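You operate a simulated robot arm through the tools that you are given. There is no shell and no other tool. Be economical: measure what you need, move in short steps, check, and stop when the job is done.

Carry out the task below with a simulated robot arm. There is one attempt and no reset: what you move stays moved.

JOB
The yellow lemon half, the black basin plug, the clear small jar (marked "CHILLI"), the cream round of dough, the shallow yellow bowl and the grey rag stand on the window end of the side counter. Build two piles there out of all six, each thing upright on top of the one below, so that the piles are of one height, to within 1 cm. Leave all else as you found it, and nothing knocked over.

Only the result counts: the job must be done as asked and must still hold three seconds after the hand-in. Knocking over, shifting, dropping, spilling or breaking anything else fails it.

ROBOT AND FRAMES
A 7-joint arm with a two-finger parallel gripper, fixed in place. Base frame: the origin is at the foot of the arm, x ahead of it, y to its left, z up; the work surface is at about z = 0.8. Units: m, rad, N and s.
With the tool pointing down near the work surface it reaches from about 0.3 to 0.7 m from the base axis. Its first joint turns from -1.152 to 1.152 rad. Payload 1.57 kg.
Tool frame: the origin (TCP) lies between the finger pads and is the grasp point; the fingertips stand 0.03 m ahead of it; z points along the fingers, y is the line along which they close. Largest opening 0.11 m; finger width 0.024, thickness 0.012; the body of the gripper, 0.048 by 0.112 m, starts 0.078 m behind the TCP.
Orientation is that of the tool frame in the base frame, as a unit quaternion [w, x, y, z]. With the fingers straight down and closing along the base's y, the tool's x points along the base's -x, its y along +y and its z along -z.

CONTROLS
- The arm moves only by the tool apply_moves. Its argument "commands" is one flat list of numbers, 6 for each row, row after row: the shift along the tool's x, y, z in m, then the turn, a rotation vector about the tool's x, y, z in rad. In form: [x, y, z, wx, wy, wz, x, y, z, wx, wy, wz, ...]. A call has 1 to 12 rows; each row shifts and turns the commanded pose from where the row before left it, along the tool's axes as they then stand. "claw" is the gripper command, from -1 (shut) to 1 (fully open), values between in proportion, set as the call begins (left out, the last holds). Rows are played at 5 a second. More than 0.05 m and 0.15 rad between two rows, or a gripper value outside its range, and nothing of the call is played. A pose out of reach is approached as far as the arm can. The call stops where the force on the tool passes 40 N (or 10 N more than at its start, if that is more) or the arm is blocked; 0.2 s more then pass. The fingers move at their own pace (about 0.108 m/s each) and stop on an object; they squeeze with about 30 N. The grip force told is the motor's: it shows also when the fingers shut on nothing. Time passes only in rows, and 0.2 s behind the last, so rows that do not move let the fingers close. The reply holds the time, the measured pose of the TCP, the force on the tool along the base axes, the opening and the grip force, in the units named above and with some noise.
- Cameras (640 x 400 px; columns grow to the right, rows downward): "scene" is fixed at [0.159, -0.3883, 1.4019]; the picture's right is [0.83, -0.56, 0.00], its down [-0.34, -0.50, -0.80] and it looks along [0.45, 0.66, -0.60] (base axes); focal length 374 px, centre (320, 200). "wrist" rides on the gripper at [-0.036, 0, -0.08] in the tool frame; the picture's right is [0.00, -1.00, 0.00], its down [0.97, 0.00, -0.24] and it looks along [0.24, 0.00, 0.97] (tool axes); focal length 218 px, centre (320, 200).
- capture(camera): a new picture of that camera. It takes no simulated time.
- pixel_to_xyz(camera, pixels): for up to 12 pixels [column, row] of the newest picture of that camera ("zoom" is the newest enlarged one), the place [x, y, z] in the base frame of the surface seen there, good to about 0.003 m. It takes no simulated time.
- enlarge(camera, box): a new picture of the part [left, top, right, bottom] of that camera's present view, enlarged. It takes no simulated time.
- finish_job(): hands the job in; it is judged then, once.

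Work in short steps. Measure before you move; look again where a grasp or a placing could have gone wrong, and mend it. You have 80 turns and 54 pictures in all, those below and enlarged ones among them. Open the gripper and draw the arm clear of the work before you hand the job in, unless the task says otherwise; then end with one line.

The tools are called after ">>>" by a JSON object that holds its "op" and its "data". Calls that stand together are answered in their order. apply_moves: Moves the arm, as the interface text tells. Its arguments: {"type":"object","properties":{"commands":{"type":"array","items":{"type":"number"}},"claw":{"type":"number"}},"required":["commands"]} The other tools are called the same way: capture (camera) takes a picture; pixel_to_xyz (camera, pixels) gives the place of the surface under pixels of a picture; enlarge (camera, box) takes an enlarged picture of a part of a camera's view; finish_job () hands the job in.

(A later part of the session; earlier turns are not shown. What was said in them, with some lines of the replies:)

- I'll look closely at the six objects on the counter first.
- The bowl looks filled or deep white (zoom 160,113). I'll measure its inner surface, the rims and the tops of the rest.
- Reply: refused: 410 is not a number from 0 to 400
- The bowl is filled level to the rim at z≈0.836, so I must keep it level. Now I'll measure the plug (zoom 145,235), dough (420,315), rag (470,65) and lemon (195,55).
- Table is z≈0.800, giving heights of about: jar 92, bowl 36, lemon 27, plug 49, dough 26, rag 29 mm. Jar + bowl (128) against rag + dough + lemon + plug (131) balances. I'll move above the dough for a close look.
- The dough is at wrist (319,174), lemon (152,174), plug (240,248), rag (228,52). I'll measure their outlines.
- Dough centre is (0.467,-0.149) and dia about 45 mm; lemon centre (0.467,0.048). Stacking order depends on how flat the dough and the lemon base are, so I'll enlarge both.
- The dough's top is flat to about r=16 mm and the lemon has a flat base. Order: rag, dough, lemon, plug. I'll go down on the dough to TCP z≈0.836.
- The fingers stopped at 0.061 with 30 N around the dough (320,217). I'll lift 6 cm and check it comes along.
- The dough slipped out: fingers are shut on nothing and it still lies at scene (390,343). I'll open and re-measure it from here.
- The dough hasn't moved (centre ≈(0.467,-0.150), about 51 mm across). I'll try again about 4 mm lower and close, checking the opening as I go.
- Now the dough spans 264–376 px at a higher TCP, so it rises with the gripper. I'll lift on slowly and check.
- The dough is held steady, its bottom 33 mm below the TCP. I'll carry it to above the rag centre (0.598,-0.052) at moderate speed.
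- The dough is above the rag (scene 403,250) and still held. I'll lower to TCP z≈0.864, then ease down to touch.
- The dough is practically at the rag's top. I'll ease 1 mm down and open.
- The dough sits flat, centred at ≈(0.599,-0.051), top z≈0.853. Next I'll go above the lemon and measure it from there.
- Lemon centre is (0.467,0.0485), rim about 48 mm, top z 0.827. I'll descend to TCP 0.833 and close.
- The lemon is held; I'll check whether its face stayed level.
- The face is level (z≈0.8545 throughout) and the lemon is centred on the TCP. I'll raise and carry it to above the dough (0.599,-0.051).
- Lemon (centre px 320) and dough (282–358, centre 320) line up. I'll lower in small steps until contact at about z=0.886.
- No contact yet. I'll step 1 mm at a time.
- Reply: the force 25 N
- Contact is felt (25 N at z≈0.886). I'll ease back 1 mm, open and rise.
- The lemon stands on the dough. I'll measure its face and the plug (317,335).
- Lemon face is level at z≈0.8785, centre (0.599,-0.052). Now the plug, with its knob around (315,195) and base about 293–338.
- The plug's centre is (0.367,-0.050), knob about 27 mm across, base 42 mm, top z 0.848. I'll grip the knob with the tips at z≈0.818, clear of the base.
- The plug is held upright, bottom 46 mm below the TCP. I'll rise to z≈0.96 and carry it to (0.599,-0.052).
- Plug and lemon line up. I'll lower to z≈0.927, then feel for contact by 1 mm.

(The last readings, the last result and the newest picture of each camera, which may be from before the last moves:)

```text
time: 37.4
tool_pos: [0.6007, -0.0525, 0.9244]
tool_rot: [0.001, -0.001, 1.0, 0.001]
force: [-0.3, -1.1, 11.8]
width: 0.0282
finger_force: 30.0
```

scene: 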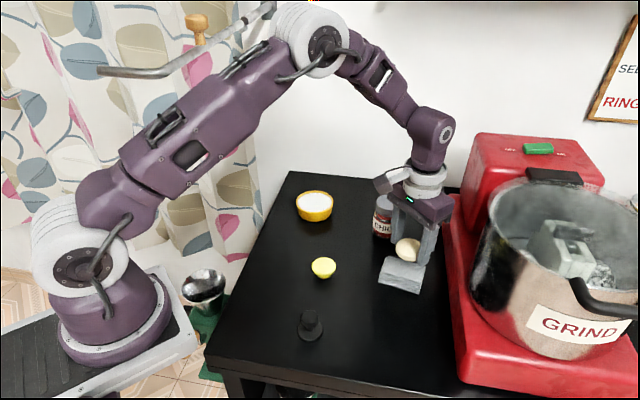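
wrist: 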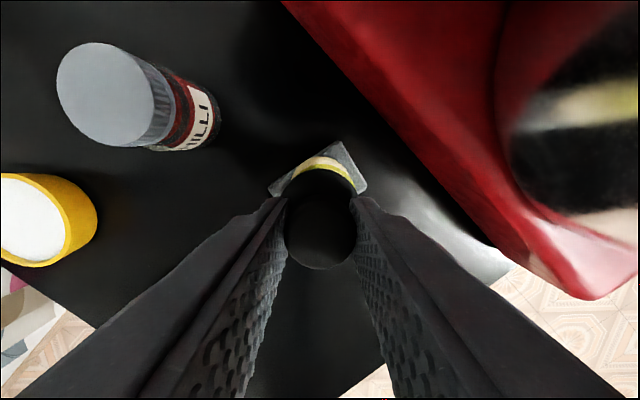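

Contact at z≈0.9245 as expected. I'll back off 0.7 mm, open and rise.

>>> {"op": "apply_moves", "data": {"commands": [0, 0, -0.0007, 0, 0, 0, 0, 0, 0, 0, 0, 0]}}

>>> {"op": "apply_moves", "data": {"commands": [0, 0, 0, 0, 0, 0, 0, 0, 0, 0, 0, 0, 0, 0, 0, 0, 0, 0], "claw": 1}}

>>> {"op": "apply_moves", "data": {"commands": [0, 0, -0.02, 0, 0, 0, 0, 0, -0.04, 0, 0, 0, 0, 0, -0.045, 0, 0, 0]}}

>>> {"op": "capture", "data": {"camera": "wrist"}}

>>> {"op": "enlarge", "data": {"camera": "scene", "box": [350, 190, 450, 290]}}

>>> {"op": "pixel_to_xyz", "data": {"camera": "wrist", "pixels": [[320, 195], [310, 195], [330, 195], [320, 187], [320, 205], [150, 110], [120, 110], [180, 100], [150, 80], [150, 135], [70, 200], [100, 180]]}}

```text
time: 38.0
tool_pos: [0.5996, -0.051, 0.9256]
tool_rot: [0.0, 0.0, 1.0, -0.001]
force: [2.2, -1.0, 6.5]
width: 0.0282
finger_force: 30.1
```

```text
time: 38.8
tool_pos: [0.6003, -0.0513, 0.9249]
tool_rot: [0.0, 0.0, 1.0, 0.0]
force: [-0.3, 0.9, -0.3]
width: 0.1098
finger_force: 0.0
```

```text
time: 39.6
tool_pos: [0.5984, -0.052, 1.0317]
tool_rot: [0.001, 0.0, 1.0, 0.0]
force: [-0.3, 0.2, -0.2]
width: 0.1097
finger_force: 0.1
```

```text
20 pictures are left
```

wrist: 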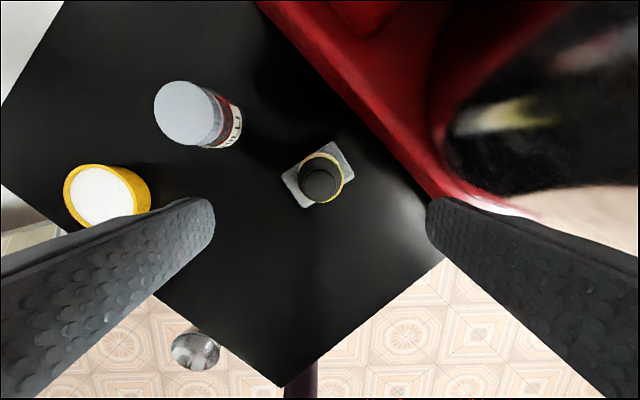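

```text
4.00 times, centred on (400, 240) of scene
```

zoom: 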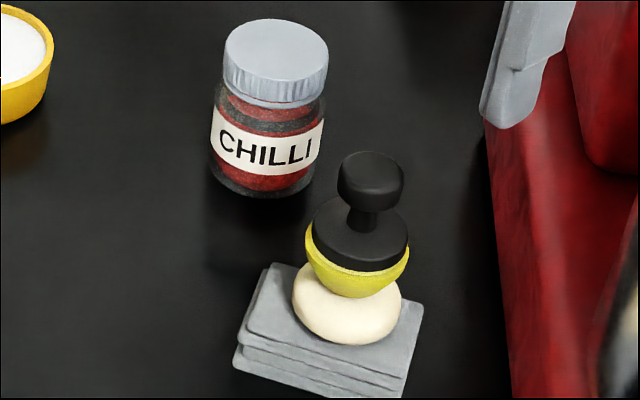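

```text
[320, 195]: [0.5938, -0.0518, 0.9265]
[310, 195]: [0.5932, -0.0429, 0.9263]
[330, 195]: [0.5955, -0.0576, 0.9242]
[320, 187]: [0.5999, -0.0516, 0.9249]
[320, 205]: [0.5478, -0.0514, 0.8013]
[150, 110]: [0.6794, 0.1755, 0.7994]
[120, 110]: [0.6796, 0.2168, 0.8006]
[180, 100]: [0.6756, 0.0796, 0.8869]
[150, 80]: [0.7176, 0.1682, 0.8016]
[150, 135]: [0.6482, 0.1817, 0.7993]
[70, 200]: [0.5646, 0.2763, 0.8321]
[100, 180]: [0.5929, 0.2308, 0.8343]
```

Pile one stands straight, top z≈0.926. Now I'll move above the jar (lid at wrist 188,113) and measure it.

>>> {"op": "apply_moves", "data": {"commands": [-0.0165, 0.032, 0, 0, 0, 0, -0.0165, 0.032, 0, 0, 0, 0, -0.0165, 0.032, 0, 0, 0, 0, -0.0165, 0.032, 0, 0, 0, 0, 0, 0, 0, 0, 0, 0]}}

>>> {"op": "capture", "data": {"camera": "wrist"}}

```text
time: 40.8
tool_pos: [0.6656, 0.0775, 1.0308]
tool_rot: [-0.001, 0.001, 1.0, 0.0]
force: [-0.2, 0.3, 0.1]
width: 0.1101
finger_force: 0.1
```

```text
18 pictures are left
```

wrist: 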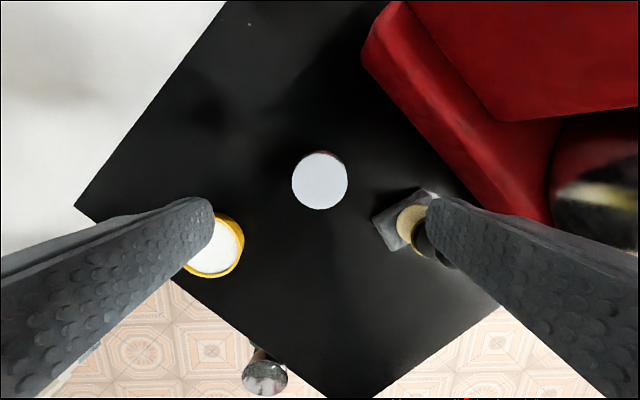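

The lid is at (320,180). I'll measure its edges.

>>> {"op": "pixel_to_xyz", "data": {"camera": "wrist", "pixels": [[320, 180], [294, 180], [346, 180], [320, 155], [320, 207], [293, 183], [347, 183], [300, 165], [340, 195], [230, 250], [436, 225], [400, 215]]}}

```text
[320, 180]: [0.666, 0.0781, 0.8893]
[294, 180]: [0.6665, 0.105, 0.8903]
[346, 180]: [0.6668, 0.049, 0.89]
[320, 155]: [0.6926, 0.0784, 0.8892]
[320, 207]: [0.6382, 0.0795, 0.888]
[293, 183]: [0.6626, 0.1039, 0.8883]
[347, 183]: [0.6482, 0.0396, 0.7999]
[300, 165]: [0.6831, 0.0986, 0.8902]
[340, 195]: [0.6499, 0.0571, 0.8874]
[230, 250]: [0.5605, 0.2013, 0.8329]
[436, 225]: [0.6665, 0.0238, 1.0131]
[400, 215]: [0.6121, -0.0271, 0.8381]
```

Lid centre (0.666,0.0775), dia 55 mm, directly under the TCP. I'll descend to TCP z≈0.876 and grip.

>>> {"op": "apply_moves", "data": {"commands": [0, 0, 0.04, 0, 0, 0, 0, 0, 0.04, 0, 0, 0, 0, 0, 0.04, 0, 0, 0, 0, 0, 0.025, 0, 0, 0, 0, 0, 0.01, 0, 0, 0]}}

>>> {"op": "apply_moves", "data": {"commands": [0, 0, 0, 0, 0, 0, 0, 0, 0, 0, 0, 0, 0, 0, 0, 0, 0, 0, 0, 0, 0, 0, 0, 0, 0, 0, 0, 0, 0, 0], "claw": -1}}

>>> {"op": "apply_moves", "data": {"commands": [0, 0, -0.004, 0, 0, 0, 0, 0, -0.006, 0, 0, 0, 0, 0, -0.01, 0, 0, 0]}}

>>> {"op": "enlarge", "data": {"camera": "scene", "box": [340, 160, 450, 290]}}

```text
time: 42.0
tool_pos: [0.6664, 0.0761, 0.8756]
tool_rot: [0.0, 0.0, 1.0, 0.0]
force: [0.3, 0.7, 0.0]
width: 0.11
finger_force: 0.1
```

```text
time: 43.2
tool_pos: [0.6674, 0.0763, 0.8754]
tool_rot: [0.001, 0.0, 1.0, 0.0]
force: [0.1, 0.1, 0.6]
width: 0.0621
finger_force: 29.8
```

```text
time: 44.0
tool_pos: [0.6667, 0.0755, 0.8963]
tool_rot: [0.001, 0.0, 1.0, 0.0]
force: [-0.9, 0.4, -1.0]
width: 0.0624
finger_force: 30.3
```

```text
3.08 times, centred on (395, 225) of scene
```

zoom: 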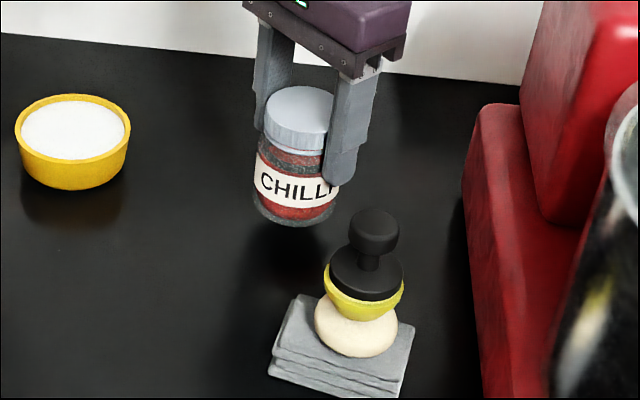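

The jar is lifted upright, bottom 75.5 mm below the TCP. I'll raise to z≈0.955 and carry it over the bowl centre (0.566,0.231).

>>> {"op": "apply_moves", "data": {"commands": [0, 0, -0.02, 0, 0, 0, 0, 0, -0.025, 0, 0, 0, 0.008, 0.012, -0.015, 0, 0, 0, 0.014, 0.022, 0, 0, 0, 0, 0.016, 0.0255, 0, 0, 0, 0, 0.016, 0.0255, 0, 0, 0, 0, 0.016, 0.0255, 0, 0, 0, 0, 0.014, 0.022, 0, 0, 0, 0, 0.01, 0.0145, 0, 0, 0, 0, 0.006, 0.0075, 0, 0, 0, 0, 0, 0, 0, 0, 0, 0]}}

>>> {"op": "capture", "data": {"camera": "wrist"}}

>>> {"op": "enlarge", "data": {"camera": "scene", "box": [260, 130, 370, 240]}}

```text
time: 46.4
tool_pos: [0.5657, 0.2308, 0.9549]
tool_rot: [0.0, 0.001, 1.0, 0.0]
force: [0.2, 0.3, -1.6]
width: 0.0623
finger_force: 29.8
```

```text
16 pictures are left
```

wrist: 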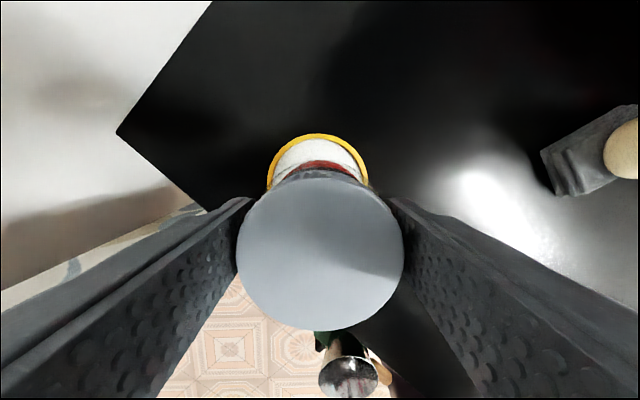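

```text
3.64 times, centred on (315, 185) of scene
```

zoom: 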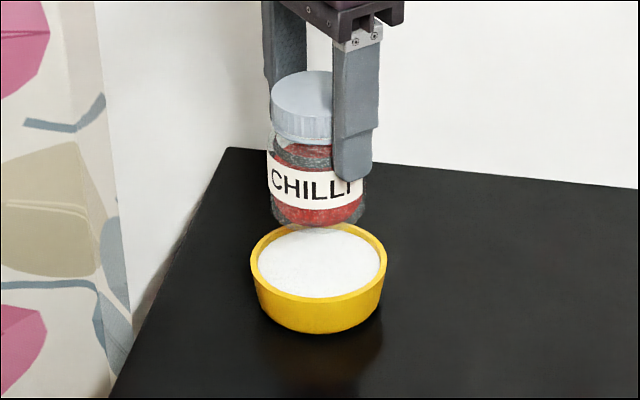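

The jar is above the bowl and centred. I'll lower to z≈0.915, then feel for contact.

>>> {"op": "apply_moves", "data": {"commands": [0, 0, 0.015, 0, 0, 0, 0, 0, 0.014, 0, 0, 0, 0, 0, 0.008, 0, 0, 0, 0, 0, 0.003, 0, 0, 0, 0, 0, 0, 0, 0, 0]}}

>>> {"op": "apply_moves", "data": {"commands": [0, 0, 0.002, 0, 0, 0, 0, 0, 0, 0, 0, 0]}}

>>> {"op": "apply_moves", "data": {"commands": [0, 0, 0.001, 0, 0, 0, 0, 0, 0, 0, 0, 0]}}

>>> {"op": "enlarge", "data": {"camera": "scene", "box": [260, 130, 370, 240]}}

```text
time: 47.6
tool_pos: [0.5647, 0.2306, 0.9158]
tool_rot: [0.0, 0.001, 1.0, 0.0]
force: [-0.1, -0.6, -1.3]
width: 0.0624
finger_force: 30.2
```

```text
time: 48.2
tool_pos: [0.5663, 0.231, 0.9131]
tool_rot: [0.0, 0.0, 1.0, -0.001]
force: [0.0, 0.7, -0.6]
width: 0.0625
finger_force: 30.1
```

```text
time: 48.8
tool_pos: [0.566, 0.231, 0.9121]
tool_rot: [0.0, 0.0, 1.0, 0.001]
force: [-0.3, -0.2, -1.0]
width: 0.0624
finger_force: 29.8
```

```text
3.64 times, centred on (315, 185) of scene
```

zoom: 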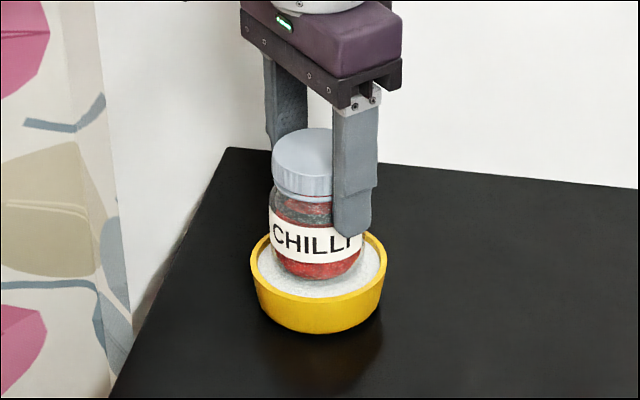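

The jar hovers about 1–2 mm over the white fill. I'll continue in 1 mm steps and watch the force.

>>> {"op": "apply_moves", "data": {"commands": [0, 0, 0.001, 0, 0, 0, 0, 0, 0, 0, 0, 0]}}

>>> {"op": "apply_moves", "data": {"commands": [0, 0, 0.001, 0, 0, 0, 0, 0, 0, 0, 0, 0]}}

>>> {"op": "apply_moves", "data": {"commands": [0, 0, 0.001, 0, 0, 0, 0, 0, 0, 0, 0, 0]}}

```text
time: 49.4
tool_pos: [0.5665, 0.2303, 0.9112]
tool_rot: [0.0, 0.0, 1.0, 0.0]
force: [-0.1, -0.2, -0.6]
width: 0.0624
finger_force: 29.9
```

```text
time: 50.0
tool_pos: [0.5646, 0.2312, 0.9102]
tool_rot: [0.0, 0.0, 1.0, -0.001]
force: [-0.8, -0.4, -1.2]
width: 0.0624
finger_force: 29.8
```

```text
time: 50.6
tool_pos: [0.5657, 0.2309, 0.9081]
tool_rot: [0.0, 0.0, 1.0, 0.0]
force: [-0.8, -1.6, 5.0]
width: 0.0621
finger_force: 30.0
```

Contact at z≈0.909, with the fill carrying 5 N. I'll open part-way and rise straight up.

>>> {"op": "apply_moves", "data": {"commands": [0, 0, 0, 0, 0, 0, 0, 0, 0, 0, 0, 0, 0, 0, 0, 0, 0, 0], "claw": 0.7}}

>>> {"op": "apply_moves", "data": {"commands": [0, 0, -0.015, 0, 0, 0, 0, 0, -0.035, 0, 0, 0, 0, 0, -0.045, 0, 0, 0, 0, 0, -0.045, 0, 0, 0]}}

>>> {"op": "capture", "data": {"camera": "wrist"}}

>>> {"op": "enlarge", "data": {"camera": "scene", "box": [260, 130, 370, 240]}}

```text
time: 51.4
tool_pos: [0.5654, 0.2317, 0.9096]
tool_rot: [0.0, -0.001, 1.0, 0.0]
force: [0.2, 0.3, 0.0]
width: 0.0934
finger_force: 0.0
```

```text
time: 52.4
tool_pos: [0.5683, 0.2301, 1.0486]
tool_rot: [0.0, 0.001, 1.0, -0.001]
force: [-0.4, 0.6, 0.3]
width: 0.0934
finger_force: 0.0
```

```text
13 pictures are left
```

wrist: 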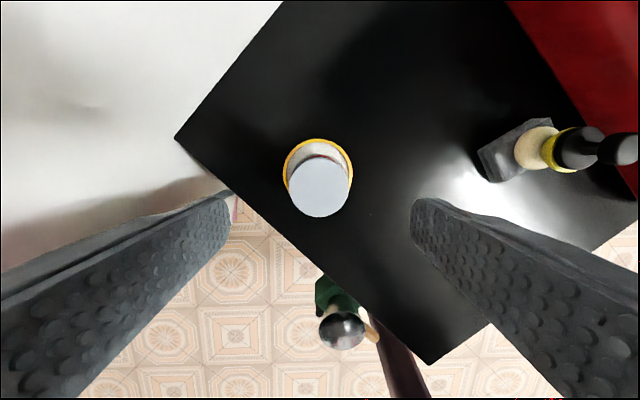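

```text
3.64 times, centred on (315, 185) of scene
```

zoom: 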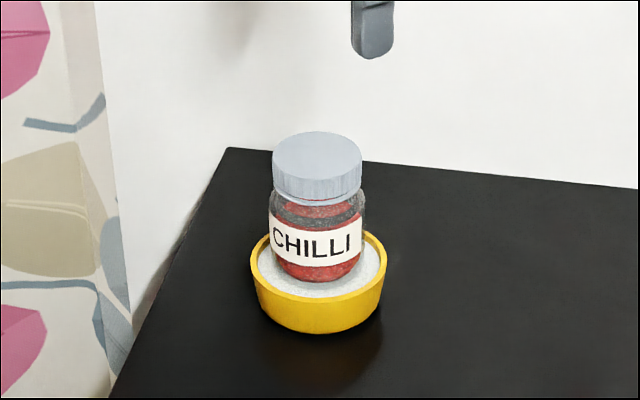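

The jar stands on the bowl, with nothing spilled that I can see. I'll compare both tops from the scene camera and draw the arm clear.

>>> {"op": "pixel_to_xyz", "data": {"camera": "zoom", "pixels": [[316, 155], [300, 150], [335, 155], [316, 170], [316, 140]]}}

>>> {"op": "pixel_to_xyz", "data": {"camera": "wrist", "pixels": [[320, 190], [305, 190], [335, 190], [320, 175], [320, 205]]}}

>>> {"op": "apply_moves", "data": {"commands": [0.04, -0.01, -0.02, 0, 0, 0, 0.04, -0.02, -0.01, 0, 0, 0, 0.04, -0.02, 0, 0, 0, 0, 0.04, -0.02, 0, 0, 0, 0, 0, 0, 0, 0, 0, 0], "claw": 1}}

>>> {"op": "capture", "data": {"camera": "scene"}}

>>> {"op": "enlarge", "data": {"camera": "scene", "box": [350, 190, 450, 290]}}

>>> {"op": "pixel_to_xyz", "data": {"camera": "zoom", "pixels": [[370, 170], [360, 165], [380, 165], [370, 175], [370, 160], [350, 235], [320, 290]]}}

```text
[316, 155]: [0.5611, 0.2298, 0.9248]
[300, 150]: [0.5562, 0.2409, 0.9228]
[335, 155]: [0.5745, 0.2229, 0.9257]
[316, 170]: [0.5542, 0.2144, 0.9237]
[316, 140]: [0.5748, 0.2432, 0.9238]
```

```text
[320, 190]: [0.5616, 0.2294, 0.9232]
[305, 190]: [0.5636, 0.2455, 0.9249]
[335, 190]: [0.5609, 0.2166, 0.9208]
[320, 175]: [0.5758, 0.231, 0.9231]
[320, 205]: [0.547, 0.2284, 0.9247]
```

```text
time: 53.6
tool_pos: [0.4083, 0.1611, 1.0821]
tool_rot: [0.0, 0.0, 1.0, 0.0]
force: [0.0, 0.4, 0.4]
width: 0.11
finger_force: 0.1
```

```text
11 pictures are left
```

scene: 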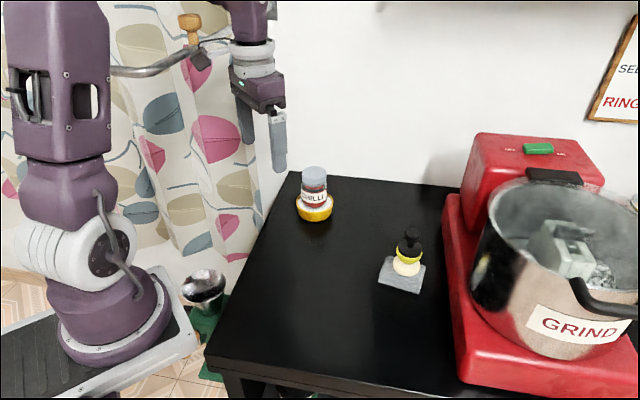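

```text
4.00 times, centred on (400, 240) of scene
```

zoom: 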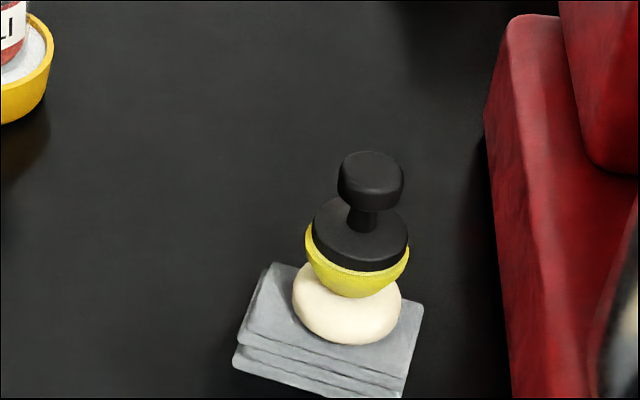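

```text
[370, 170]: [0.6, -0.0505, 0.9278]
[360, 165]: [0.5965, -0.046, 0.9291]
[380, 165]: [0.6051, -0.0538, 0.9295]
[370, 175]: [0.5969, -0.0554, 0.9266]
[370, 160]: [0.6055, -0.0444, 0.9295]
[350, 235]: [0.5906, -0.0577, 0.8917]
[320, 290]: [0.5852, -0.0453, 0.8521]
```

The tops are z≈0.924 (jar on bowl) and z≈0.927 (plug pile), within 1 cm. Both piles are steady and the arm is clear, so I'm handing in.

>>> {"op": "finish_job", "data": {}}

```text
The job is handed in.
```

I built two piles from all six things: the jar on the bowl, and rag, dough, lemon half and plug from the bottom up. Their tops measured about 3–4 mm apart, and I moved nothing else.
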